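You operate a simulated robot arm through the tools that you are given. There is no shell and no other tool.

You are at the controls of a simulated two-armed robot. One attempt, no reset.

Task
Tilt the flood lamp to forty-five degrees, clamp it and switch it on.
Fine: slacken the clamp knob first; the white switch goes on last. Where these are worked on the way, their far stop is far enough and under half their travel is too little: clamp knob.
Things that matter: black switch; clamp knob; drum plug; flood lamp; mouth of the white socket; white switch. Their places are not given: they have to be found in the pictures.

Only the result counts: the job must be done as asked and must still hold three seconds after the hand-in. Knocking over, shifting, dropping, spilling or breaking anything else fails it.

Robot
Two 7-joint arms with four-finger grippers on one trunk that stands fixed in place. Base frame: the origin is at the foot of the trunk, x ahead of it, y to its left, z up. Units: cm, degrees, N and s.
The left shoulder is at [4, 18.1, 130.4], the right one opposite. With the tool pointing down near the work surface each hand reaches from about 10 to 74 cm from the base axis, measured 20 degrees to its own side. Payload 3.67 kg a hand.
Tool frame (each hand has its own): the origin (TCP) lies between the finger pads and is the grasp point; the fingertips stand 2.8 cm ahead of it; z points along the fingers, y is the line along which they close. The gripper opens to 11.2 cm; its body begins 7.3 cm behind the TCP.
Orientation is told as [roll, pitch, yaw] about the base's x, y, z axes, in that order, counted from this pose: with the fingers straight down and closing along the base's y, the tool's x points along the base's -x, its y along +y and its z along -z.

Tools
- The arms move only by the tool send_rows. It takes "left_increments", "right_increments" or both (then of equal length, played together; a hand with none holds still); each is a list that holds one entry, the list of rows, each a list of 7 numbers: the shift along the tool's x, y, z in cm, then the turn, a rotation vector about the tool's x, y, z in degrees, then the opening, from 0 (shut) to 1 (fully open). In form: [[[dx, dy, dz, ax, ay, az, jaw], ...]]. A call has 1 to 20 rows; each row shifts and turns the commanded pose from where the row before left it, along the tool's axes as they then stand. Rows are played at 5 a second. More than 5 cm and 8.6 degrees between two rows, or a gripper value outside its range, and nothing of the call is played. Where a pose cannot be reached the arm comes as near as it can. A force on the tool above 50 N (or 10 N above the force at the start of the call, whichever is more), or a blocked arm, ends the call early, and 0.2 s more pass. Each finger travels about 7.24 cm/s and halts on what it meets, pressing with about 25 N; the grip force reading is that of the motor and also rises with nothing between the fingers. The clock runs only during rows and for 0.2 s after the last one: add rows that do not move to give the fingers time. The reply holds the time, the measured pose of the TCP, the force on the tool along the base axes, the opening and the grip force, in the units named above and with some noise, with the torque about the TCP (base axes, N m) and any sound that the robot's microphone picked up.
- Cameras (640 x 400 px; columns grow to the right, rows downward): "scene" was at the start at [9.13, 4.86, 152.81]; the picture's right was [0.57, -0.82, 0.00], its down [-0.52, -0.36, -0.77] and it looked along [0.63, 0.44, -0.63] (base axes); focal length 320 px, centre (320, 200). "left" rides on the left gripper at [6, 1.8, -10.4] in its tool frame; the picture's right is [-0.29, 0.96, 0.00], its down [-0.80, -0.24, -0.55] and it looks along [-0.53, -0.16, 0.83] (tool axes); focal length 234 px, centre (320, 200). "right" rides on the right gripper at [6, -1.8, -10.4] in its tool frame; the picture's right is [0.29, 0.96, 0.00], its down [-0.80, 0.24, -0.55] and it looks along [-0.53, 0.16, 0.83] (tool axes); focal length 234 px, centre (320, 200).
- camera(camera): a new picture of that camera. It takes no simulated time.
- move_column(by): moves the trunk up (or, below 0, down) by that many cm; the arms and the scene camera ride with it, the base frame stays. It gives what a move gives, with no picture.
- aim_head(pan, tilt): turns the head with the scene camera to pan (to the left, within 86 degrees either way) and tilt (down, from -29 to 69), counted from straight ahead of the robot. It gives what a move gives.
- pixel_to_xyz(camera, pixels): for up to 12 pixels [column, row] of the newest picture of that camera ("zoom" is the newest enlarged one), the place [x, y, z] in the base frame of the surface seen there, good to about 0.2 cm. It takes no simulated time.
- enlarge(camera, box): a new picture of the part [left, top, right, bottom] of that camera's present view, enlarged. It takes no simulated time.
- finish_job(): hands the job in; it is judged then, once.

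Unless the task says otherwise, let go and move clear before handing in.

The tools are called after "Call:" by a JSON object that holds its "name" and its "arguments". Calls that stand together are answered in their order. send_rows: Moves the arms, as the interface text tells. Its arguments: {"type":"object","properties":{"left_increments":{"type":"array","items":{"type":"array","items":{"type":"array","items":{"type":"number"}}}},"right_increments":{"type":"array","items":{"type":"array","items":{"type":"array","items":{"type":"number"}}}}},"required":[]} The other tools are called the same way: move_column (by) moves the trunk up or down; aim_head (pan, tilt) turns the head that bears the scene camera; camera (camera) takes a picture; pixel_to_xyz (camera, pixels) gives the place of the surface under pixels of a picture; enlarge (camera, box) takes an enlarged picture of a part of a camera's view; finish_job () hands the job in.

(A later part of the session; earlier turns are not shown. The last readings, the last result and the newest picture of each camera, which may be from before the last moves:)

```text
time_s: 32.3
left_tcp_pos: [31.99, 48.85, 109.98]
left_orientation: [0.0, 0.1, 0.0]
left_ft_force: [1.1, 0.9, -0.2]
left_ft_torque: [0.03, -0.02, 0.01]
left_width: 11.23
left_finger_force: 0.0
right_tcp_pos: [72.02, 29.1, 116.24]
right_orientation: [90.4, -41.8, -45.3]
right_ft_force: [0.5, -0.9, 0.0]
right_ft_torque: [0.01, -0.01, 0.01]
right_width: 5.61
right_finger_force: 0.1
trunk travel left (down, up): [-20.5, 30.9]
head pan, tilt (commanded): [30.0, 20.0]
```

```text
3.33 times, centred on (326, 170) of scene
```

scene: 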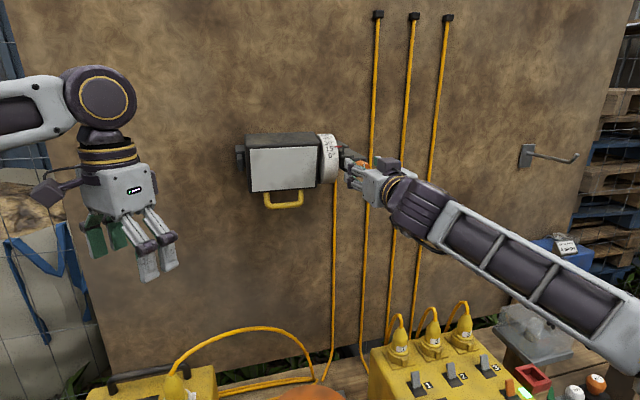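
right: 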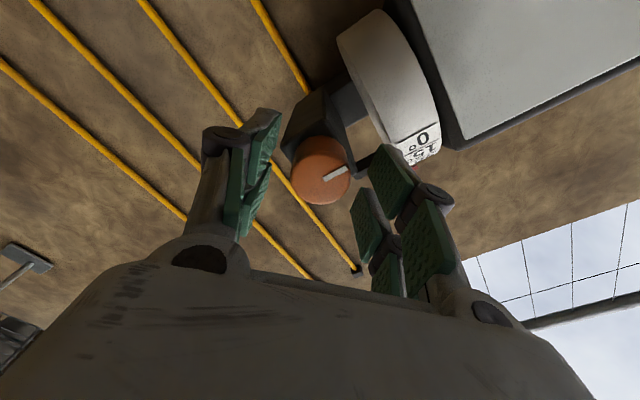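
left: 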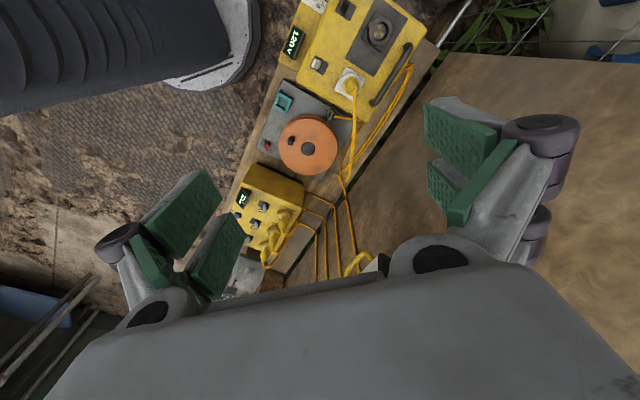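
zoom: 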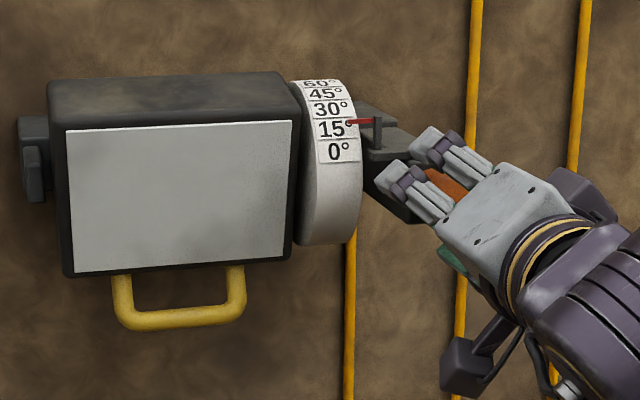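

The knob is centered again between the pads at (320,170). I'll regrip and turn counter-clockwise in stages, watching the torque along the knob axis.

Call:
{"name": "send_rows", "arguments": {"right_increments": [[[0, 0, 0, 0, 0, 0, 0.3], [0, 0, 0, 0, 0, 0, 0.2], [0, 0, 0, 0, 0, 0, 0.2], [0, 0, 0, 0, 0, 0, 0.2], [0, 0, 0, 0, 0, -5, 0.2], [0, 0, 0, 0, 0, -5, 0.2], [0, 0, 0, 0, 0, -5, 0.2], [0, 0, 0, 0, 0, -5, 0.2], [0, 0, 0, 0, 0, -5, 0.2], [0, 0, 0, 0, 0, -5, 0.2], [0, 0, 0, 0, 0, -5, 0.2], [0, 0, 0, 0, 0, -5, 0.2], [0, 0, 0, 0, 0, 0, 0.2]]]}}

Call:
{"name": "camera", "arguments": {"camera": "right"}}

Call:
{"name": "enlarge", "arguments": {"camera": "scene", "box": [230, 110, 422, 230]}}

```text
time_s: 35.1
left_tcp_pos: [32.05, 49.06, 110.1]
left_orientation: [0.0, 0.1, 0.0]
left_ft_force: [0.1, -0.4, 1.0]
left_ft_torque: [-0.03, -0.01, -0.01]
left_width: 11.23
left_finger_force: 0.0
right_tcp_pos: [71.98, 29.28, 116.2]
right_orientation: [92.0, -82.1, -47.0]
right_ft_force: [1.2, 3.6, 2.7]
right_ft_torque: [0.2, 0.15, 0.02]
right_width: 3.18
right_finger_force: 44.8
trunk travel left (down, up): [-20.5, 30.9]
head pan, tilt (commanded): [30.0, 20.0]
```

```text
taken
```

right: 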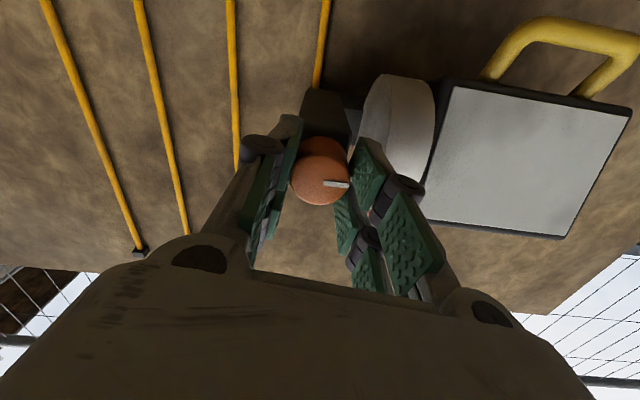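

```text
3.33 times, centred on (326, 170) of scene
```

zoom: 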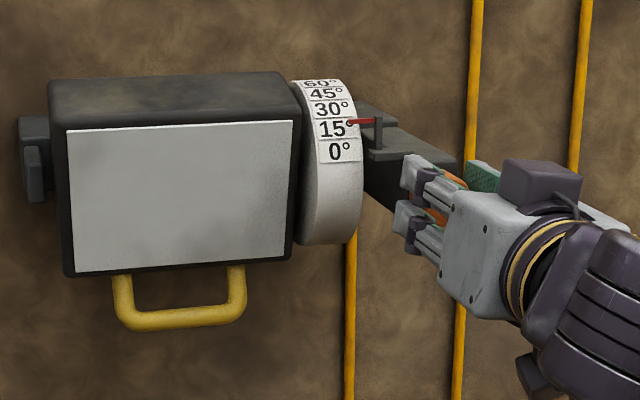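

The hand turned 40° but the mark stayed pointing left at (340,184), with about 0.25 Nm of axial torque. So the knob is at its counter-clockwise (slack) stop and the fingers slipped. I'll open the right gripper, pre-rotate it for the later clamping stroke, and bring in the left hand.

Call:
{"name": "send_rows", "arguments": {"right_increments": [[[0, 0, 0, 0, 0, 0, 0.4], [0, 0, 0, 0, 0, 0, 0.5], [0, 0, 0, 0, 0, 0, 0.5], [0, 0, 0, 0, 0, -7, 0.5], [0, 0, 0, 0, 0, -7, 0.5], [0, 0, 0, 0, 0, -7, 0.5], [0, 0, 0, 0, 0, -7, 0.5], [0, 0, 0, 0, 0, -7, 0.5], [0, 0, 0, 0, 0, -7, 0.5], [0, 0, 0, 0, 0, -7, 0.5], [0, 0, 0, 0, 0, 0, 0.5]]]}}

Call:
{"name": "camera", "arguments": {"camera": "right"}}

Call:
{"name": "camera", "arguments": {"camera": "scene"}}

```text
time_s: 37.5
left_tcp_pos: [31.95, 48.99, 109.9]
left_orientation: [0.0, 0.0, 0.1]
left_ft_force: [0.1, 0.4, 0.0]
left_ft_torque: [-0.04, -0.01, -0.01]
left_width: 11.18
left_finger_force: 0.0
right_tcp_pos: [71.99, 29.19, 116.13]
right_orientation: [-90.4, -49.0, 135.3]
right_ft_force: [0.7, 0.5, -0.2]
right_ft_torque: [-0.01, 0.03, 0.0]
right_width: 5.6
right_finger_force: 0.0
trunk travel left (down, up): [-20.5, 30.9]
head pan, tilt (commanded): [30.0, 20.0]
```

```text
taken
```

right: 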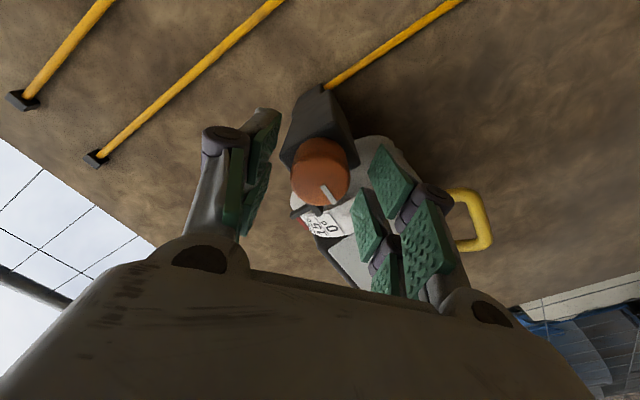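

```text
taken
```

scene: 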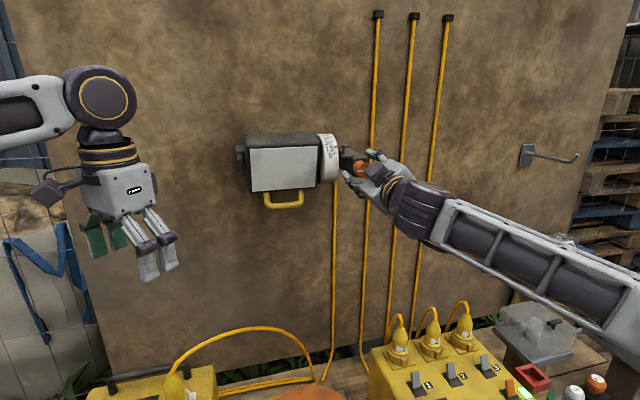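

The right hand is parked open around the knob at -41° roll, and the lamp still reads 15°. I'll bring the left hand closer, close its fingers, and pitch it to point forward.

Call:
{"name": "send_rows", "arguments": {"left_increments": [[[-3.6, -2.2, 0.6, 0, 0, 0, 0.5], [-3.6, -2.2, 0.6, 0, 0, 0, 0.2], [-3.6, -2.2, 0.6, 0, 0, 0, 0], [-3.6, -2.2, 0.6, 0, 0, 0, 0], [-3.6, -2.2, 0.6, 0, 0, 0, 0], [0, 0, 0, 0, -8.18, 0, 0], [0, 0, 0, 0, -8.18, 0, 0], [0, 0, 0, 0, -8.18, 0, 0], [0, 0, 0, 0, -8.18, 0, 0], [0, 0, 0, 0, -8.18, 0, 0], [0, 0, 0, 0, -8.18, 0, 0], [0, 0, 0, 0, -8.18, 0, 0], [0, 0, 0, 0, -8.18, 0, 0], [0, 0, 0, 0, -8.18, 0, 0], [0, 0, 0, 0, -8.18, 0, 0], [0, 0, 0, 0, -8.18, 0, 0], [0, 0, 0, 0, 0, 0, 0]]]}}

Call:
{"name": "camera", "arguments": {"camera": "scene"}}

```text
time_s: 41.1
left_tcp_pos: [52.66, 39.28, 107.42]
left_orientation: [163.8, -89.9, -163.6]
left_ft_force: [-0.4, -0.3, 0.7]
left_ft_torque: [-0.02, 0.03, -0.01]
left_width: 0.01
left_finger_force: 24.3
left hand out of reach, approached as far as the arm can: row 14, 15
right_tcp_pos: [72.01, 29.14, 116.15]
right_orientation: [-90.5, -49.1, 135.3]
right_ft_force: [0.0, 0.1, 0.3]
right_ft_torque: [0.02, -0.01, -0.01]
right_width: 5.6
right_finger_force: 0.1
trunk travel left (down, up): [-20.5, 30.9]
head pan, tilt (commanded): [30.0, 20.0]
```

```text
taken
```

scene: 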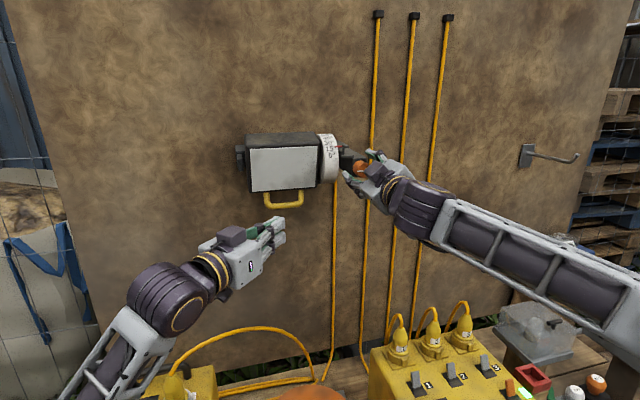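

The left hand is pointing forward, just short of the handle. I'll yaw it 45° to face the wall.

Call:
{"name": "send_rows", "arguments": {"left_increments": [[[0, 0, 0, -5, 0, 0, 0], [0, 0, 0, -5, 0, 0, 0], [0, 0, 0, -5, 0, 0, 0], [0, 0, 0, -5, 0, 0, 0], [0, 0, 0, -5, 0, 0, 0], [0, 0, 0, -5, 0, 0, 0], [0, 0, 0, -5, 0, 0, 0], [0, 0, 0, -5, 0, 0, 0], [0, 0, 0, -5, 0, 0, 0], [0, 0, 0, 0, 0, 0, 0]]]}}

Call:
{"name": "camera", "arguments": {"camera": "scene"}}

Call:
{"name": "camera", "arguments": {"camera": "left"}}

```text
time_s: 43.3
left_tcp_pos: [53.78, 39.8, 107.35]
left_orientation: [-106.7, -89.9, 151.8]
left_ft_force: [-0.9, 0.5, 0.5]
left_ft_torque: [0.02, -0.02, 0.01]
left_width: 0.0
left_finger_force: 25.0
left hand out of reach, approached as far as the arm can: row 1, 2
right_tcp_pos: [71.98, 29.22, 116.22]
right_orientation: [-90.5, -49.1, 135.4]
right_ft_force: [-0.5, -1.4, 0.6]
right_ft_torque: [0.0, 0.01, 0.01]
right_width: 5.61
right_finger_force: 0.0
trunk travel left (down, up): [-20.5, 30.9]
head pan, tilt (commanded): [30.0, 20.0]
```

```text
taken
```

scene: 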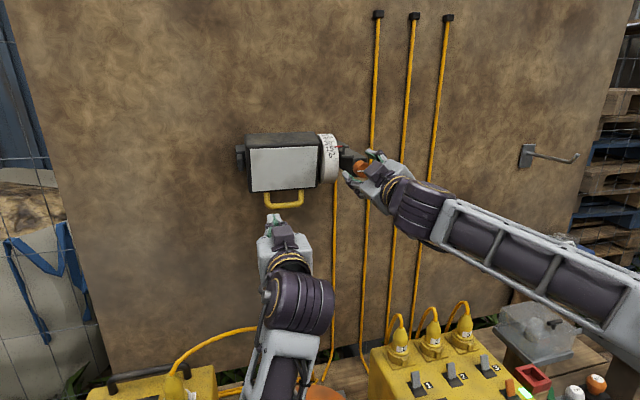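

```text
taken
```

left: 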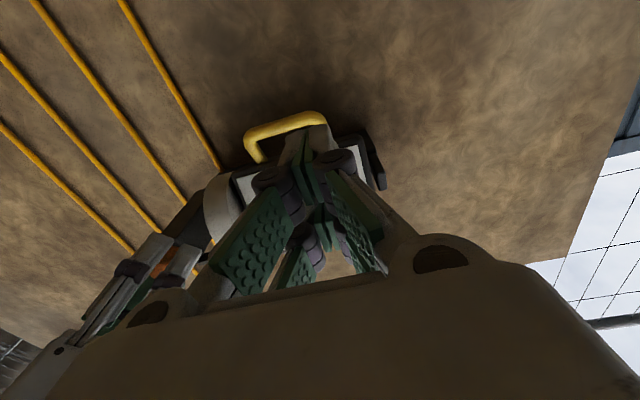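

The left hand faces the wall squarely at d≈66.2, s≈9.9. I'll measure the handle bar from the left camera before pushing.

Call:
{"name": "pixel_to_xyz", "arguments": {"camera": "left", "pixels": [[260, 128], [280, 122], [300, 118], [318, 115], [253, 145], [260, 158], [280, 132], [300, 128], [245, 135], [325, 122]]}}

Call:
{"name": "enlarge", "arguments": {"camera": "left", "box": [190, 90, 430, 240]}}

Call:
{"name": "enlarge", "arguments": {"camera": "scene", "box": [240, 180, 336, 240]}}

```text
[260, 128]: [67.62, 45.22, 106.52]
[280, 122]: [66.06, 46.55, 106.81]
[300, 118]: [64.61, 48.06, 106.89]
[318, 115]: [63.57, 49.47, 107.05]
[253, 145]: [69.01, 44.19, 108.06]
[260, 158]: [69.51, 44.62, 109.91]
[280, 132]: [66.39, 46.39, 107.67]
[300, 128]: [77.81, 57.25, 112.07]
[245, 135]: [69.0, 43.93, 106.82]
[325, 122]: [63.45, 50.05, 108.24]
```

```text
2.67 times, centred on (310, 165) of left
```

zoom: 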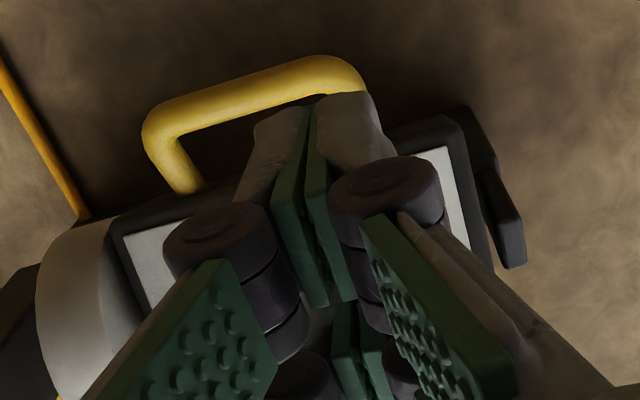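

```text
6.67 times, centred on (288, 210) of scene
```

zoom: 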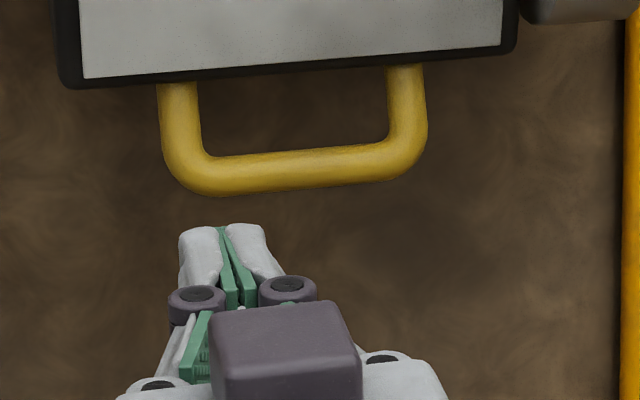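

The bar centre is about d≈80.2, z≈107.1, spanning s≈10–18. I'll center the closed left fingers below the lamp, with the upper finger pair at bar height, and approach just short of contact.

Call:
{"name": "send_rows", "arguments": {"left_increments": [[[0.8, -2.1, 0, 0, 0, 0, 0], [0.85, -2.1, 0, 0, 0, 0, 0], [0, 0, 2.3, 0, 0, 0, 0], [0, 0, 2.3, 0, 0, 0, 0], [0, 0, 2.3, 0, 0, 0, 0], [0, 0, 2.2, 0, 0, 0, 0], [0, 0, 0, 0, 0, 0, 0]]]}}

Call:
{"name": "camera", "arguments": {"camera": "left"}}

Call:
{"name": "enlarge", "arguments": {"camera": "scene", "box": [230, 120, 390, 220]}}

```text
time_s: 44.9
left_tcp_pos: [62.98, 43.63, 105.54]
left_orientation: [109.4, -88.8, -64.1]
left_ft_force: [-0.6, 0.1, 0.4]
left_ft_torque: [-0.01, 0.03, 0.03]
left_width: 0.0
left_finger_force: 25.1
right_tcp_pos: [71.94, 29.19, 116.1]
right_orientation: [-90.4, -49.1, 135.3]
right_ft_force: [0.0, 0.7, -1.0]
right_ft_torque: [0.0, 0.02, 0.0]
right_width: 5.6
right_finger_force: 0.1
trunk travel left (down, up): [-20.5, 30.9]
head pan, tilt (commanded): [30.0, 20.0]
```

```text
taken
```

left: 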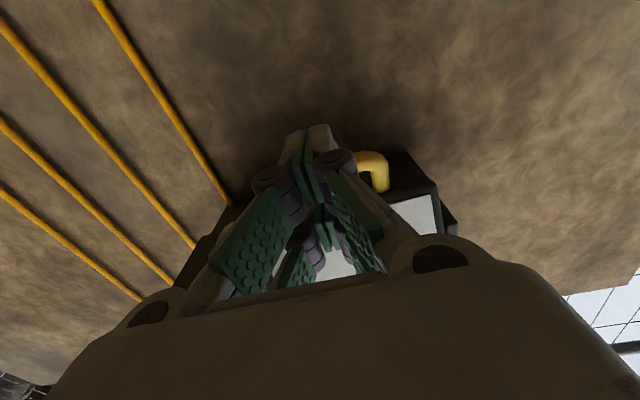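

```text
4.00 times, centred on (310, 170) of scene
```

zoom: 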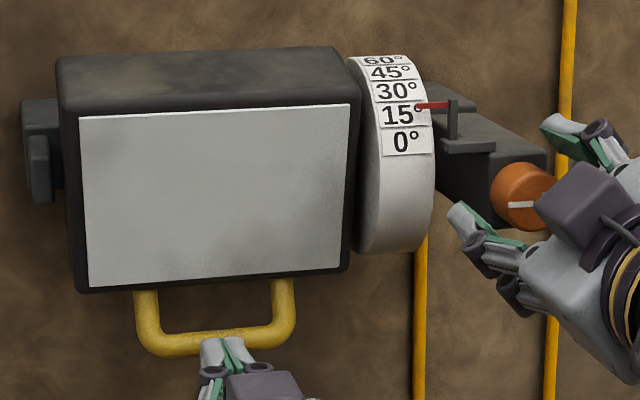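

The left fingertips are just in front of the bar at (225,345), and the knob mark clearly points left. I'll push slowly toward the wall and watch force and scale.

Call:
{"name": "send_rows", "arguments": {"left_increments": [[[0, 0, 0.5, 0, 0, 0, 0], [0, 0, 0.5, 0, 0, 0, 0], [0, 0, 0.5, 0, 0, 0, 0], [0, 0, 0.5, 0, 0, 0, 0], [0, 0, 0.5, 0, 0, 0, 0], [0, 0, 0, 0, 0, 0, 0]]]}}

Call:
{"name": "enlarge", "arguments": {"camera": "scene", "box": [230, 120, 390, 220]}}

```text
time_s: 46.3
left_tcp_pos: [64.64, 46.15, 105.37]
left_orientation: [111.2, -87.6, -65.3]
left_ft_force: [-1.0, -1.2, -0.3]
left_ft_torque: [0.0, 0.02, 0.0]
left_width: 0.0
left_finger_force: 25.7
right_tcp_pos: [71.98, 29.23, 116.19]
right_orientation: [-90.4, -49.1, 135.2]
right_ft_force: [0.9, -1.1, -0.1]
right_ft_torque: [0.0, 0.01, 0.0]
right_width: 5.6
right_finger_force: 0.0
trunk travel left (down, up): [-20.5, 30.9]
head pan, tilt (commanded): [30.0, 20.0]
```

```text
4.00 times, centred on (310, 170) of scene
```

zoom: 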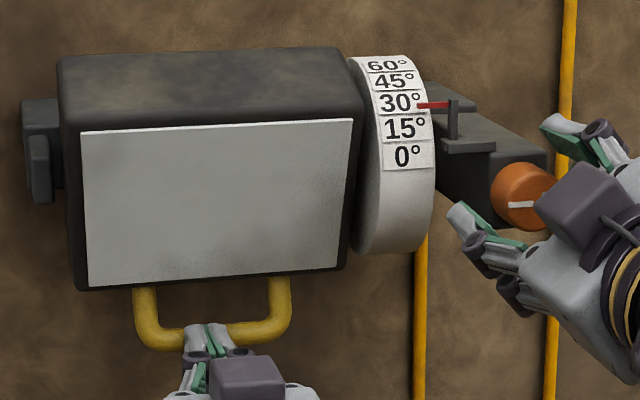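

The lamp moves easily and now reads about 30°. I'll continue pushing, correcting the slight sideways drift.

Call:
{"name": "send_rows", "arguments": {"left_increments": [[[0, -0.15, 0.5, 0, 0, 0, 0], [0, -0.15, 0.5, 0, 0, 0, 0], [0, -0.15, 0.5, 0, 0, 0, 0], [0, -0.15, 0.4, 0, 0, 0, 0], [0, 0, 0, 0, 0, 0, 0]]]}}

Call:
{"name": "enlarge", "arguments": {"camera": "scene", "box": [230, 120, 390, 220]}}

```text
time_s: 47.5
left_tcp_pos: [66.95, 45.75, 105.63]
left_orientation: [-60.3, -90.0, 105.3]
left_ft_force: [-1.0, 1.4, -0.5]
left_ft_torque: [0.02, 0.0, 0.09]
left_width: 0.0
left_finger_force: 35.5
right_tcp_pos: [72.0, 29.03, 116.11]
right_orientation: [-90.5, -49.1, 135.4]
right_ft_force: [-0.1, 0.8, -0.1]
right_ft_torque: [0.0, 0.02, 0.0]
right_width: 5.58
right_finger_force: 0.1
trunk travel left (down, up): [-20.5, 30.9]
head pan, tilt (commanded): [30.0, 20.0]
```

```text
4.00 times, centred on (310, 170) of scene
```

zoom: 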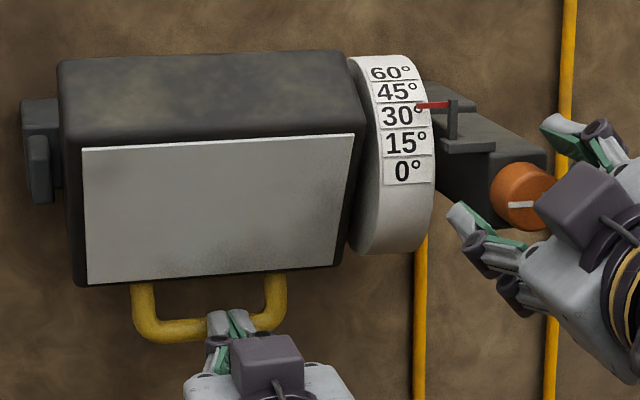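

It reads about 37° now. I'll continue with smaller pushes.

Call:
{"name": "send_rows", "arguments": {"left_increments": [[[0, 0.1, 0.4, 0, 0, 0, 0], [0, 0.1, 0.4, 0, 0, 0, 0], [0, 0.1, 0.3, 0, 0, 0, 0], [0, 0, 0, 0, 0, 0, 0]]]}}

Call:
{"name": "enlarge", "arguments": {"camera": "scene", "box": [300, 120, 380, 170]}}

Call:
{"name": "enlarge", "arguments": {"camera": "scene", "box": [230, 120, 390, 220]}}

```text
time_s: 48.5
left_tcp_pos: [67.33, 46.86, 105.62]
left_orientation: [66.3, -90.0, -21.5]
left_ft_force: [-0.6, -0.6, 0.1]
left_ft_torque: [0.03, 0.0, -0.02]
left_width: 0.0
left_finger_force: 35.8
right_tcp_pos: [71.99, 29.17, 116.19]
right_orientation: [-90.4, -49.1, 135.3]
right_ft_force: [0.2, 0.8, 0.3]
right_ft_torque: [0.0, -0.03, -0.03]
right_width: 5.61
right_finger_force: 0.0
trunk travel left (down, up): [-20.5, 30.9]
head pan, tilt (commanded): [30.0, 20.0]
```

```text
8.00 times, centred on (340, 145) of scene
```

zoom: 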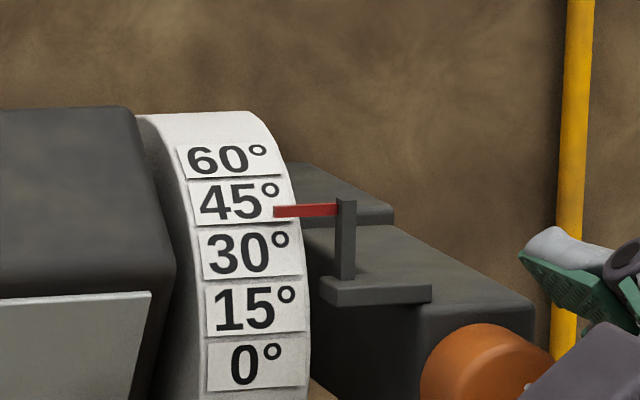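

```text
4.00 times, centred on (310, 170) of scene
```

zoom: 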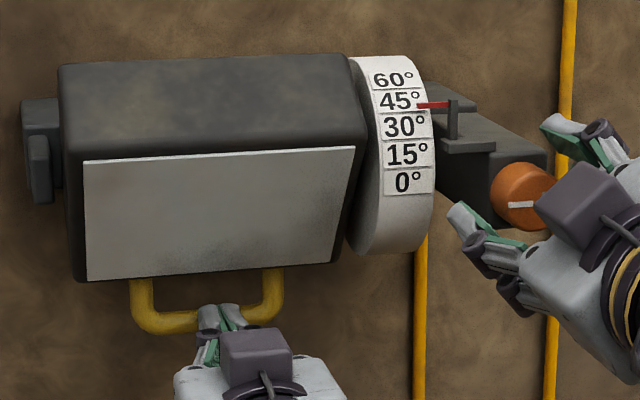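

The pointer is nearly at 45. I'll compute the actual tilt from points on the lamp's face.

Call:
{"name": "pixel_to_xyz", "arguments": {"camera": "zoom", "pixels": [[95, 168], [150, 165], [220, 162], [290, 158], [345, 156], [100, 270], [130, 268], [280, 258], [320, 255], [220, 215], [220, 258], [160, 264]]}}

```text
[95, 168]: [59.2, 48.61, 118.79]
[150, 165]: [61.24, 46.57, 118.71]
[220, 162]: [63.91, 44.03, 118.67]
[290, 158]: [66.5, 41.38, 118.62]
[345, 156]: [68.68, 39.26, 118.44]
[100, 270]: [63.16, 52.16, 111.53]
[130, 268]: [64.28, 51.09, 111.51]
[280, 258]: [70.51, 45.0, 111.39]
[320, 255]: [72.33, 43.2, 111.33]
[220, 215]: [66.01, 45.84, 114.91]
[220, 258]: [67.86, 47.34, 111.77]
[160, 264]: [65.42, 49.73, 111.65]
```

The face points give a slope of about 36.5°, so the apparent 43° on the pointer is inflated by parallax from this lower view. I'll cross-check with 3D points on the scale labels and the pointer tip.

Call:
{"name": "enlarge", "arguments": {"camera": "scene", "box": [316, 130, 364, 160]}}

```text
13.33 times, centred on (340, 145) of scene
```

zoom: 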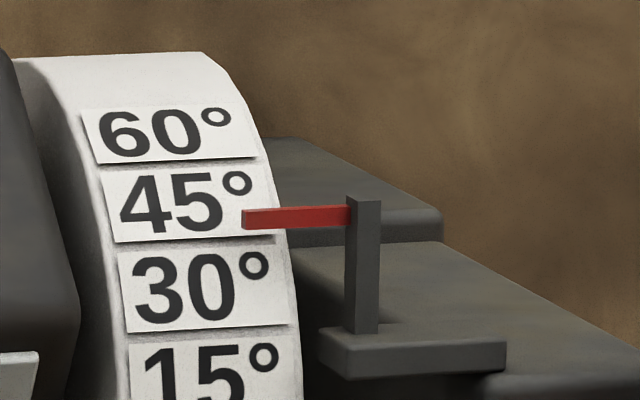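

Call:
{"name": "pixel_to_xyz", "arguments": {"camera": "zoom", "pixels": [[165, 108], [170, 160], [175, 172], [185, 237], [200, 250], [210, 328], [215, 345], [250, 219], [330, 217], [180, 205], [205, 290], [168, 135]]}}

Call:
{"name": "pixel_to_xyz", "arguments": {"camera": "zoom", "pixels": [[150, 60], [180, 58], [200, 65], [215, 90], [235, 85], [250, 130], [268, 190], [285, 260], [290, 330], [270, 218], [300, 216], [245, 228]]}}

```text
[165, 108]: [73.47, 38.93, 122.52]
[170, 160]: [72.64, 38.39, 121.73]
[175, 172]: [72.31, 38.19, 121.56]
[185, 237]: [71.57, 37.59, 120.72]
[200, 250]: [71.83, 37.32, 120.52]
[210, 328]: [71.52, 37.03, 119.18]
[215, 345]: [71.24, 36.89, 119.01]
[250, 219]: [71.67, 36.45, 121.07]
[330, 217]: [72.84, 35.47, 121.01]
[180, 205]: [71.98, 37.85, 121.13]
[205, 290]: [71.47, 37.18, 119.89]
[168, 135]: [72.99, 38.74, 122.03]
```

```text
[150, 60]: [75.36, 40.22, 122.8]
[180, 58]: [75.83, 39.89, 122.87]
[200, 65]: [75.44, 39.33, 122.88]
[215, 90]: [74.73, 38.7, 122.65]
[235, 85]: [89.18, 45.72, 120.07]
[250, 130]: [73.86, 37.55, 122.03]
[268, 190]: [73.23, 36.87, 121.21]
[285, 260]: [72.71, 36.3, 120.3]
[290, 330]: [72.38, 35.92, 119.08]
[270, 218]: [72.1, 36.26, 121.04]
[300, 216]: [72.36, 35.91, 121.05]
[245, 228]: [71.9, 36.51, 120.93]
```

Combining labels and pointer in 3D gives about 37°, consistent with the face slope of 36.5°. About 8° remain, or roughly 1.4 cm more push at the bar.

Call:
{"name": "send_rows", "arguments": {"left_increments": [[[0, 0, 0.4, 0, 0, 0, 0], [0, 0, 0.4, 0, 0, 0, 0], [0, 0, 0.4, 0, 0, 0, 0], [0, 0, 0, 0, 0, 0, 0]]]}}

Call:
{"name": "enlarge", "arguments": {"camera": "scene", "box": [230, 120, 390, 220]}}

Call:
{"name": "pixel_to_xyz", "arguments": {"camera": "zoom", "pixels": [[95, 176], [150, 172], [220, 169], [290, 165], [340, 163], [105, 264], [130, 264], [280, 253], [320, 250], [220, 255], [160, 260], [220, 215]]}}

```text
time_s: 49.5
left_tcp_pos: [68.26, 47.59, 105.71]
left_orientation: [103.5, -90.0, -58.5]
left_ft_force: [-0.4, -0.4, 0.0]
left_ft_torque: [0.04, 0.0, -0.01]
left_width: 0.0
left_finger_force: 35.2
right_tcp_pos: [71.96, 29.05, 116.13]
right_orientation: [-90.4, -49.0, 135.4]
right_ft_force: [0.6, -0.7, 0.0]
right_ft_torque: [0.02, -0.03, 0.0]
right_width: 5.6
right_finger_force: 0.1
trunk travel left (down, up): [-20.5, 30.9]
head pan, tilt (commanded): [30.0, 20.0]
```

```text
4.00 times, centred on (310, 170) of scene
```

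zoom: 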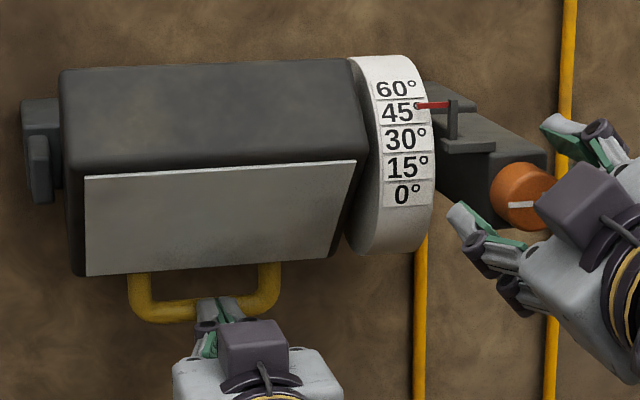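

```text
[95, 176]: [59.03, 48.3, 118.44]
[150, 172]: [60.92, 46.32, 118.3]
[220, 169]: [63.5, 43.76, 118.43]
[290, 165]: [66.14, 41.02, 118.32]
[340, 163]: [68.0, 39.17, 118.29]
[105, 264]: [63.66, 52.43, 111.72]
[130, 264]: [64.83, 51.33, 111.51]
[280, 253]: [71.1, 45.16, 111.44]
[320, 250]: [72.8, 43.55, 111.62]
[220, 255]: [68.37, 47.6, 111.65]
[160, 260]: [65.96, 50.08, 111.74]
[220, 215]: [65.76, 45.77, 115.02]
```

The face slope is now about 43°. One more small push of 0.35 cm, then I'll check with both the face and the labels.

Call:
{"name": "send_rows", "arguments": {"left_increments": [[[0, 0, 0.35, 0, 0, 0, 0], [0, 0, 0, 0, 0, 0, 0], [0, 0, 0, 0, 0, 0, 0]]]}}

Call:
{"name": "enlarge", "arguments": {"camera": "scene", "box": [230, 120, 390, 220]}}

Call:
{"name": "pixel_to_xyz", "arguments": {"camera": "zoom", "pixels": [[95, 180], [150, 176], [220, 172], [290, 168], [340, 166], [105, 264], [130, 264], [280, 252], [320, 249], [220, 254], [160, 260], [220, 215]]}}

Call:
{"name": "enlarge", "arguments": {"camera": "scene", "box": [316, 130, 364, 160]}}

```text
time_s: 50.3
left_tcp_pos: [68.4, 48.11, 105.73]
left_orientation: [26.5, -90.0, 18.6]
left_ft_force: [0.1, -0.3, -0.6]
left_ft_torque: [0.0, -0.03, -0.03]
left_width: 0.0
left_finger_force: 36.3
right_tcp_pos: [71.98, 29.13, 116.17]
right_orientation: [-90.4, -49.1, 135.3]
right_ft_force: [0.2, -0.7, -0.4]
right_ft_torque: [0.0, -0.05, 0.01]
right_width: 5.61
right_finger_force: 0.0
trunk travel left (down, up): [-20.5, 30.9]
head pan, tilt (commanded): [30.0, 20.0]
```

```text
4.00 times, centred on (310, 170) of scene
```

zoom: 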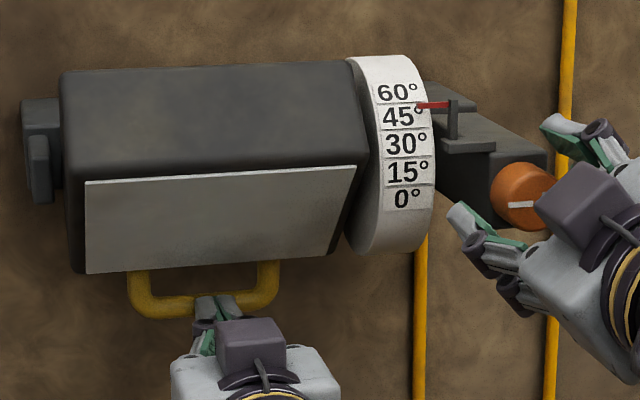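

```text
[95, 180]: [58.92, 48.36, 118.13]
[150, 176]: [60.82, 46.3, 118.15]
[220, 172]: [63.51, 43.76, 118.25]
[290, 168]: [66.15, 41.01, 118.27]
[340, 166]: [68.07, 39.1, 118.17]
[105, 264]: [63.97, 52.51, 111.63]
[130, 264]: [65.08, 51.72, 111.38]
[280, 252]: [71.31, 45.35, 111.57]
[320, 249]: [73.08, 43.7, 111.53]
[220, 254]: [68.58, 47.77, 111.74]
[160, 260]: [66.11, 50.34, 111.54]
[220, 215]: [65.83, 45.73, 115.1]
```

```text
13.33 times, centred on (340, 145) of scene
```

zoom: 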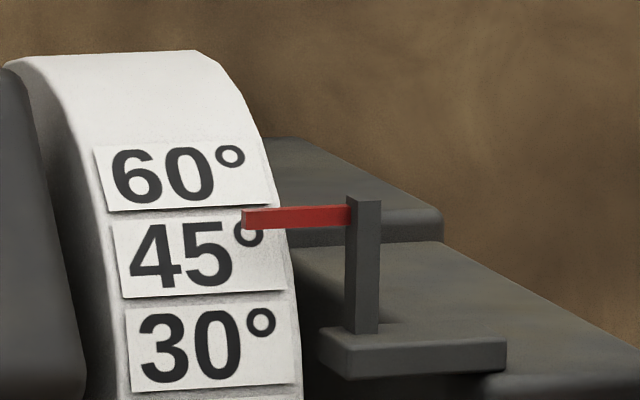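

The face slope is now about 45.1°. I'll cross-check with the labels and pointer.

Call:
{"name": "pixel_to_xyz", "arguments": {"camera": "zoom", "pixels": [[180, 178], [195, 217], [198, 257], [205, 296], [210, 349], [260, 218], [300, 216], [190, 145], [185, 210], [160, 258], [170, 350], [330, 216]]}}

```text
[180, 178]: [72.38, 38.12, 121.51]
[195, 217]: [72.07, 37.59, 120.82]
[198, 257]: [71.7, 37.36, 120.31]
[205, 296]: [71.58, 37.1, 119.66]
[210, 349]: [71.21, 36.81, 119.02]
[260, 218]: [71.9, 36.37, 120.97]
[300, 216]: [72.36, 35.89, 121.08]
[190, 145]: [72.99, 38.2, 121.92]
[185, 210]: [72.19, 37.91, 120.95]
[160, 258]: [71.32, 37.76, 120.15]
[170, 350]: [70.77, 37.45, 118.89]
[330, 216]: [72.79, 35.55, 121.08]
```

Labels suggest about 47° and the face 45.1°. I'll take an independent check on the housing's top surface, which is perpendicular to the face, plus more face points.

Call:
{"name": "enlarge", "arguments": {"camera": "scene", "box": [230, 120, 390, 220]}}

Call:
{"name": "pixel_to_xyz", "arguments": {"camera": "zoom", "pixels": [[110, 90], [180, 88], [250, 85], [320, 82], [110, 150], [180, 147], [250, 143], [320, 140], [140, 120], [210, 117], [280, 113], [330, 110]]}}

Call:
{"name": "pixel_to_xyz", "arguments": {"camera": "zoom", "pixels": [[105, 182], [170, 178], [190, 177], [250, 173], [310, 170], [330, 169], [110, 266], [145, 264], [180, 260], [240, 256], [300, 252], [312, 251]]}}

```text
4.00 times, centred on (310, 170) of scene
```

zoom: 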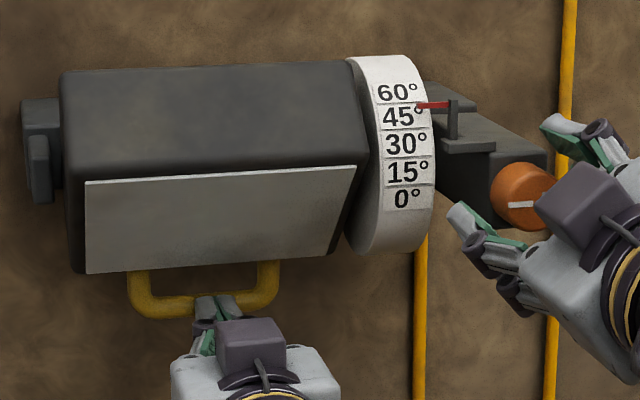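

```text
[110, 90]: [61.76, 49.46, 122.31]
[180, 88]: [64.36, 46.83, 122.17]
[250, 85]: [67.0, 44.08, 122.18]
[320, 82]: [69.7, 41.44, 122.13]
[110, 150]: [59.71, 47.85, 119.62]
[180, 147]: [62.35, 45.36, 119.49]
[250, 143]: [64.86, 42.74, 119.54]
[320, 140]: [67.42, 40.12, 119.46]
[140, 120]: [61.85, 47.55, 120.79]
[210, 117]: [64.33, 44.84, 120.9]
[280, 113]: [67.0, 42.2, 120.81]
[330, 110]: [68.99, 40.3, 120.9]
```

```text
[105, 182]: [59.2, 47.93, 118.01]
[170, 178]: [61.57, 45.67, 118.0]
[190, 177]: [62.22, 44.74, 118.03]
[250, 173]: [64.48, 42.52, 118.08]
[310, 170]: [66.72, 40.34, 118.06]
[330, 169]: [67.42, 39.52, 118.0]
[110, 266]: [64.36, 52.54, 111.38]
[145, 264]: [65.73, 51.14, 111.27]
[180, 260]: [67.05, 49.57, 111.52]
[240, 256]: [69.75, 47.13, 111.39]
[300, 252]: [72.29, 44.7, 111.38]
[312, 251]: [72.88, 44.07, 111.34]
```

Averaging the methods gives roughly 46°, slightly over. I'll back the left hand off a little to see whether the lamp holds by itself or swings back.

Call:
{"name": "send_rows", "arguments": {"left_increments": [[[0, 0, -0.3, 0, 0, 0, 0], [0, 0, -0.3, 0, 0, 0, 0], [0, 0, 0, 0, 0, 0, 0], [0, 0, 0, 0, 0, 0, 0]]]}}

Call:
{"name": "enlarge", "arguments": {"camera": "scene", "box": [230, 120, 390, 220]}}

Call:
{"name": "pixel_to_xyz", "arguments": {"camera": "zoom", "pixels": [[105, 182], [170, 178], [190, 177], [250, 173], [310, 170], [330, 169], [110, 266], [145, 264], [180, 260], [240, 256], [300, 252], [312, 251]]}}

```text
time_s: 51.3
left_tcp_pos: [68.08, 47.56, 105.74]
left_orientation: [-9.1, -90.1, 54.2]
left_ft_force: [0.5, -0.8, 0.9]
left_ft_torque: [-0.02, 0.01, 0.0]
left_width: 0.0
left_finger_force: 35.7
right_tcp_pos: [72.07, 29.08, 116.17]
right_orientation: [-90.4, -49.1, 135.4]
right_ft_force: [0.1, 0.6, 0.5]
right_ft_torque: [-0.02, 0.0, 0.0]
right_width: 5.59
right_finger_force: 0.0
trunk travel left (down, up): [-20.5, 30.9]
head pan, tilt (commanded): [30.0, 20.0]
```

```text
4.00 times, centred on (310, 170) of scene
```

zoom: 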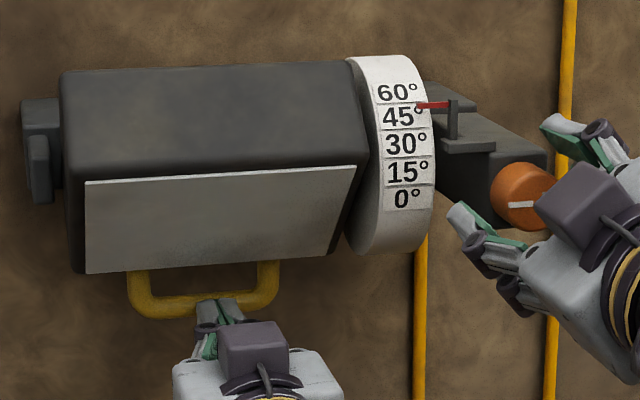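

```text
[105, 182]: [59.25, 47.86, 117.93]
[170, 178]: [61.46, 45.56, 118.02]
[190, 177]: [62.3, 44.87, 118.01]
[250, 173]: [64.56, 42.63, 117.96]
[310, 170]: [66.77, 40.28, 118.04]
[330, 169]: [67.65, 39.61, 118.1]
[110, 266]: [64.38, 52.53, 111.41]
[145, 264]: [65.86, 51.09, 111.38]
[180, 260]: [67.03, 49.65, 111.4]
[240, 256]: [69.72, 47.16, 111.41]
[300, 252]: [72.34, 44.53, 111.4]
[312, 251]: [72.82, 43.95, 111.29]
```

The lamp stays put when I back off, so friction holds it, and the face slope is about 46.0°. I'll nudge it back slightly by retreating the left hand, raising it beneath the lamp face and pushing up gently.

Call:
{"name": "send_rows", "arguments": {"left_increments": [[[0, 0, -2.2, 0, 0, 0, 0], [0, 0, -2.2, 0, 0, 0, 0], [0, 0, -2.1, 0, 0, 0, 0], [-1.5, 0, 0, 0, 0, 0, 0], [-1.5, 0, 0, 0, 0, 0, 0], [-1.5, 0, 0, 0, 0, 0, 0], [0, 0, 0, 0, 0, 0, 0]]]}}

Call:
{"name": "camera", "arguments": {"camera": "left"}}

Call:
{"name": "enlarge", "arguments": {"camera": "scene", "box": [230, 120, 390, 220]}}

```text
time_s: 52.9
left_tcp_pos: [62.69, 45.06, 111.41]
left_orientation: [134.2, -85.9, -87.0]
left_ft_force: [-0.7, 0.2, 0.4]
left_ft_torque: [-0.02, 0.01, 0.0]
left_width: 0.0
left_finger_force: 35.5
right_tcp_pos: [71.93, 29.13, 116.12]
right_orientation: [-90.4, -49.1, 135.3]
right_ft_force: [0.5, -0.8, 0.2]
right_ft_torque: [0.0, -0.02, -0.01]
right_width: 5.58
right_finger_force: 0.1
trunk travel left (down, up): [-20.5, 30.9]
head pan, tilt (commanded): [30.0, 20.0]
```

```text
taken
```

left: 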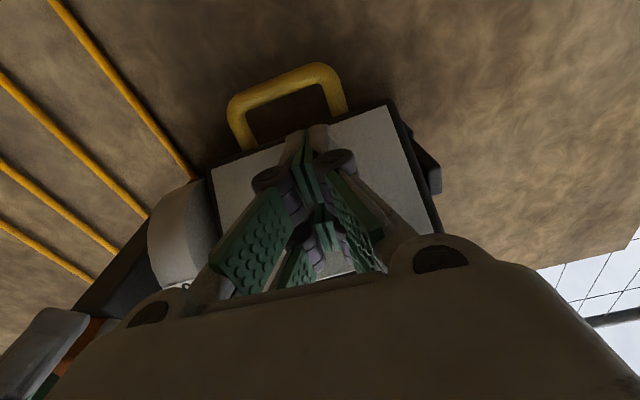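

```text
4.00 times, centred on (310, 170) of scene
```

zoom: 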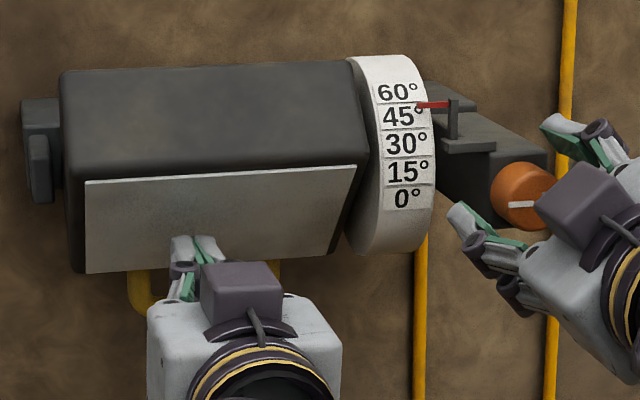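

The left fingertip is about half a centimetre beneath the face. I'll raise it in small steps and watch the pointer.

Call:
{"name": "send_rows", "arguments": {"left_increments": [[[-0.3, 0, 0, 0, 0, 0, 0], [-0.2, 0, 0, 0, 0, 0, 0], [0, 0, 0, 0, 0, 0, 0], [0, 0, 0, 0, 0, 0, 0]]]}}

Call:
{"name": "enlarge", "arguments": {"camera": "scene", "box": [316, 130, 364, 160]}}

```text
time_s: 54.1
left_tcp_pos: [62.56, 45.27, 112.12]
left_orientation: [138.3, -85.8, -90.8]
left_ft_force: [-0.1, 0.5, 0.6]
left_ft_torque: [0.0, 0.01, 0.0]
left_width: 0.01
left_finger_force: 35.4
right_tcp_pos: [72.01, 28.97, 116.17]
right_orientation: [-90.4, -49.1, 135.3]
right_ft_force: [0.0, -0.3, -0.7]
right_ft_torque: [-0.03, 0.02, 0.01]
right_width: 5.59
right_finger_force: 0.0
trunk travel left (down, up): [-20.5, 30.9]
head pan, tilt (commanded): [30.0, 20.0]
stopped in row 4 (left hand): the arm was blocked; the commanded pose is now the measured one
```

```text
13.33 times, centred on (340, 145) of scene
```

zoom: 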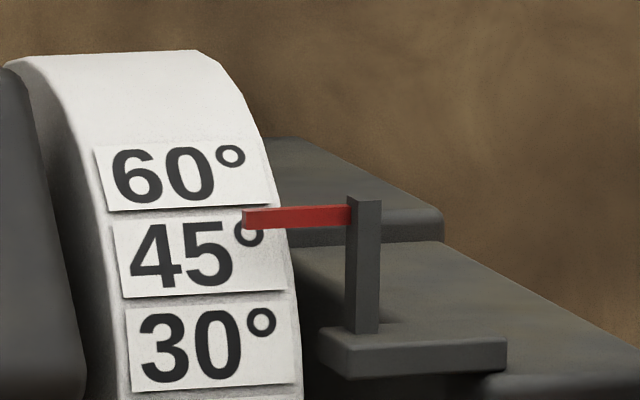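

There's no change on the pointer yet. I'll raise it a little more.

Call:
{"name": "send_rows", "arguments": {"left_increments": [[[-0.2, 0, 0, 0, 0, 0, 0], [-0.2, 0, 0, 0, 0, 0, 0], [0, 0, 0, 0, 0, 0, 0]]]}}

Call:
{"name": "enlarge", "arguments": {"camera": "scene", "box": [316, 130, 364, 160]}}

Call:
{"name": "camera", "arguments": {"camera": "left"}}

```text
time_s: 54.9
left_tcp_pos: [62.44, 45.39, 112.64]
left_orientation: [136.9, -85.5, -89.3]
left_ft_force: [0.7, -0.6, 0.0]
left_ft_torque: [-0.01, 0.02, -0.03]
left_width: 0.0
left_finger_force: 36.0
right_tcp_pos: [72.05, 29.15, 116.11]
right_orientation: [-90.4, -49.2, 135.3]
right_ft_force: [-0.2, 0.7, 0.0]
right_ft_torque: [0.0, -0.02, 0.0]
right_width: 5.6
right_finger_force: 0.0
trunk travel left (down, up): [-20.5, 30.9]
head pan, tilt (commanded): [30.0, 20.0]
```

```text
13.33 times, centred on (340, 145) of scene
```

zoom: 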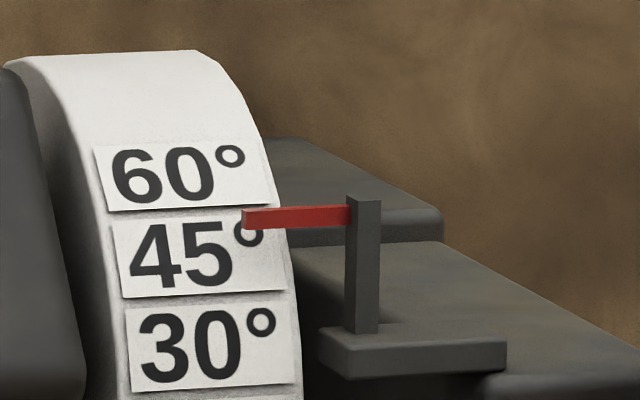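

```text
taken
```

left: 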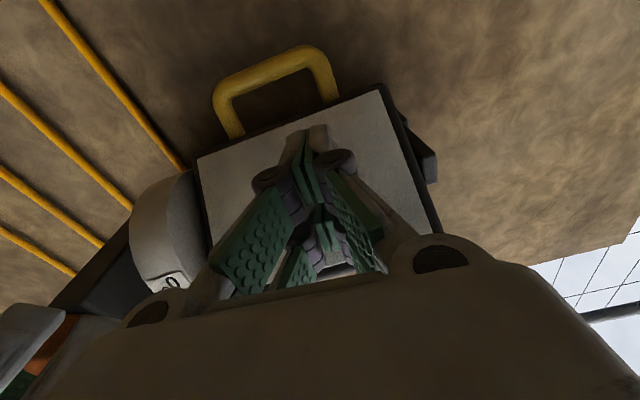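

Still no contact. I'll continue in small steps.

Call:
{"name": "send_rows", "arguments": {"left_increments": [[[-0.2, 0, 0, 0, 0, 0, 0], [-0.2, 0, 0, 0, 0, 0, 0], [0, 0, 0, 0, 0, 0, 0]]]}}

Call:
{"name": "enlarge", "arguments": {"camera": "scene", "box": [316, 130, 364, 160]}}

```text
time_s: 55.7
left_tcp_pos: [62.43, 45.27, 113.24]
left_orientation: [137.5, -85.3, -89.7]
left_ft_force: [-10.2, -11.2, -9.4]
left_ft_torque: [0.19, -0.08, 0.02]
left_width: 0.63
left_finger_force: 35.3
right_tcp_pos: [71.97, 28.93, 116.24]
right_orientation: [-90.4, -49.1, 135.4]
right_ft_force: [-0.4, 0.9, 0.1]
right_ft_torque: [0.0, 0.0, -0.01]
right_width: 5.59
right_finger_force: 0.0
trunk travel left (down, up): [-20.5, 30.9]
head pan, tilt (commanded): [30.0, 20.0]
```

```text
13.33 times, centred on (340, 145) of scene
```

zoom: 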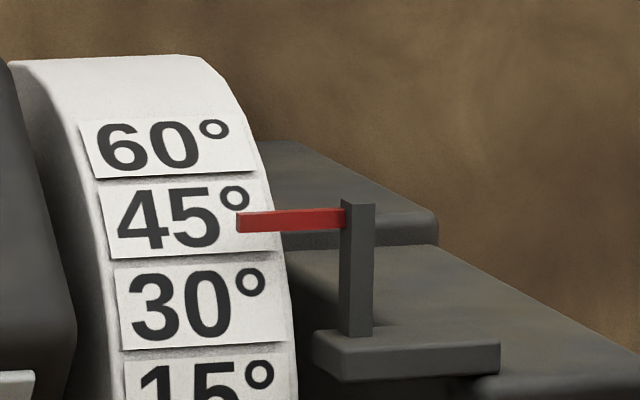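

Contact moved the lamp back to roughly 39–40°, more than intended. I'll retreat, return to the bar, and push forward again with finer steps to 45°.

Call:
{"name": "send_rows", "arguments": {"left_increments": [[[0.5, 0, 0, 0, 0, 0, 0], [1.5, 0, -0.3, 0, 1, 0, 0], [1.5, -0.4, -0.3, 0, 1, 0, 0], [1.5, -0.4, -0.3, 0, 1, 0, 0], [1.5, -0.4, 0, 0, 0.5, 0, 0], [0.9, -0.4, 0, 0, 0, 0, 0], [0, 0, 0, 0, 0, 0, 0]]]}}

Call:
{"name": "enlarge", "arguments": {"camera": "scene", "box": [230, 120, 390, 220]}}

Call:
{"name": "camera", "arguments": {"camera": "left"}}

```text
time_s: 57.5
left_tcp_pos: [61.64, 47.74, 110.08]
left_orientation: [139.2, -82.1, -87.7]
left_ft_force: [-0.2, -0.1, 0.0]
left_ft_torque: [-0.02, 0.01, -0.03]
left_width: 0.0
left_finger_force: 35.4
right_tcp_pos: [72.05, 29.13, 116.22]
right_orientation: [-90.4, -49.0, 135.2]
right_ft_force: [0.1, -0.1, -0.5]
right_ft_torque: [0.01, 0.01, -0.02]
right_width: 5.6
right_finger_force: 0.1
trunk travel left (down, up): [-20.5, 30.9]
head pan, tilt (commanded): [30.0, 20.0]
stopped in row 7 (left hand): the arm was blocked; the commanded pose is now the measured one
```

```text
4.00 times, centred on (310, 170) of scene
```

zoom: 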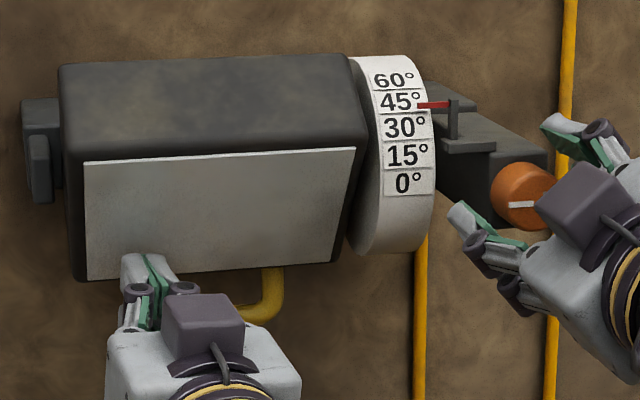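

```text
taken
```

left: 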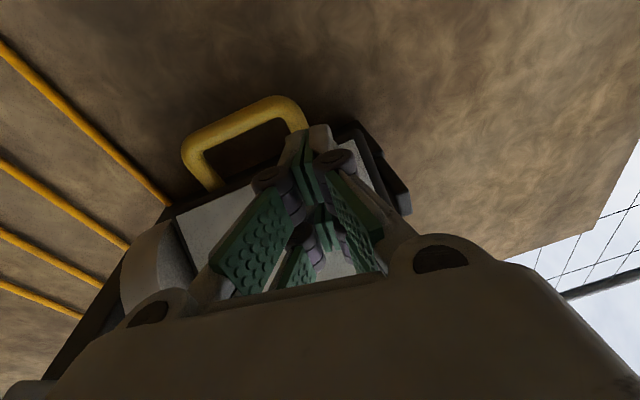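

The left hand drifted to [61.6, 47.7, 110] and the arm reported being blocked. Before continuing I want to see the whole left arm and make sure its elbow isn't touching anything.

Call:
{"name": "aim_head", "arguments": {"pan": 35, "tilt": 50}}

Call:
{"name": "camera", "arguments": {"camera": "scene"}}

```text
time_s: 58.4
left_tcp_pos: [61.78, 47.68, 110.07]
left_orientation: [138.7, -82.2, -87.2]
left_ft_force: [-0.9, 0.8, -0.6]
left_ft_torque: [0.02, 0.01, -0.03]
left_width: 0.01
left_finger_force: 35.6
right_tcp_pos: [72.07, 29.12, 116.22]
right_orientation: [-90.4, -49.0, 135.3]
right_ft_force: [0.1, 0.7, 1.2]
right_ft_torque: [0.0, 0.03, 0.0]
right_width: 5.59
right_finger_force: 0.0
trunk travel left (down, up): [-20.5, 30.9]
head pan, tilt (commanded): [35.0, 50.0]
```

```text
taken
```

scene: 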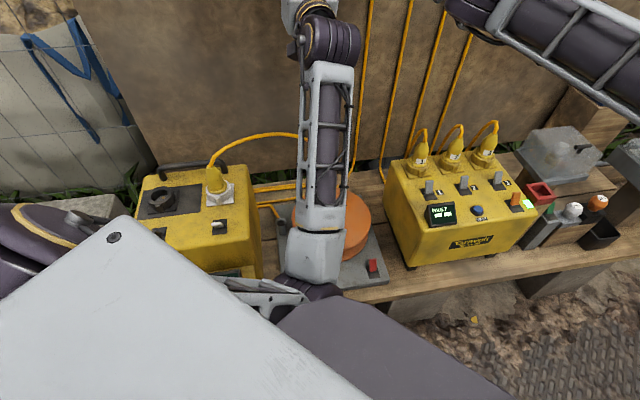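

The left elbow hangs low at about (315,270), above the drum. I'll check its height clearance.

Call:
{"name": "pixel_to_xyz", "arguments": {"camera": "scene", "pixels": [[312, 250], [310, 285], [325, 290], [320, 200], [360, 215], [350, 240], [325, 120], [330, 40], [270, 285], [220, 170], [220, 200], [205, 228]]}}

```text
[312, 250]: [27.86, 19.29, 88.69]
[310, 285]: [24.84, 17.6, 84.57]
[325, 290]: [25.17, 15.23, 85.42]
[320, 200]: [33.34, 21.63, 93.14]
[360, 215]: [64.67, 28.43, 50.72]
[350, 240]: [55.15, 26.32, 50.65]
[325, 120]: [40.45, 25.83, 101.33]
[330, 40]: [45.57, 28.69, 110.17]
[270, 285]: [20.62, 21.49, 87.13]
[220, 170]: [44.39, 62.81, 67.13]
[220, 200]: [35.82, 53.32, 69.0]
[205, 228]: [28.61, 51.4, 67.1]
```

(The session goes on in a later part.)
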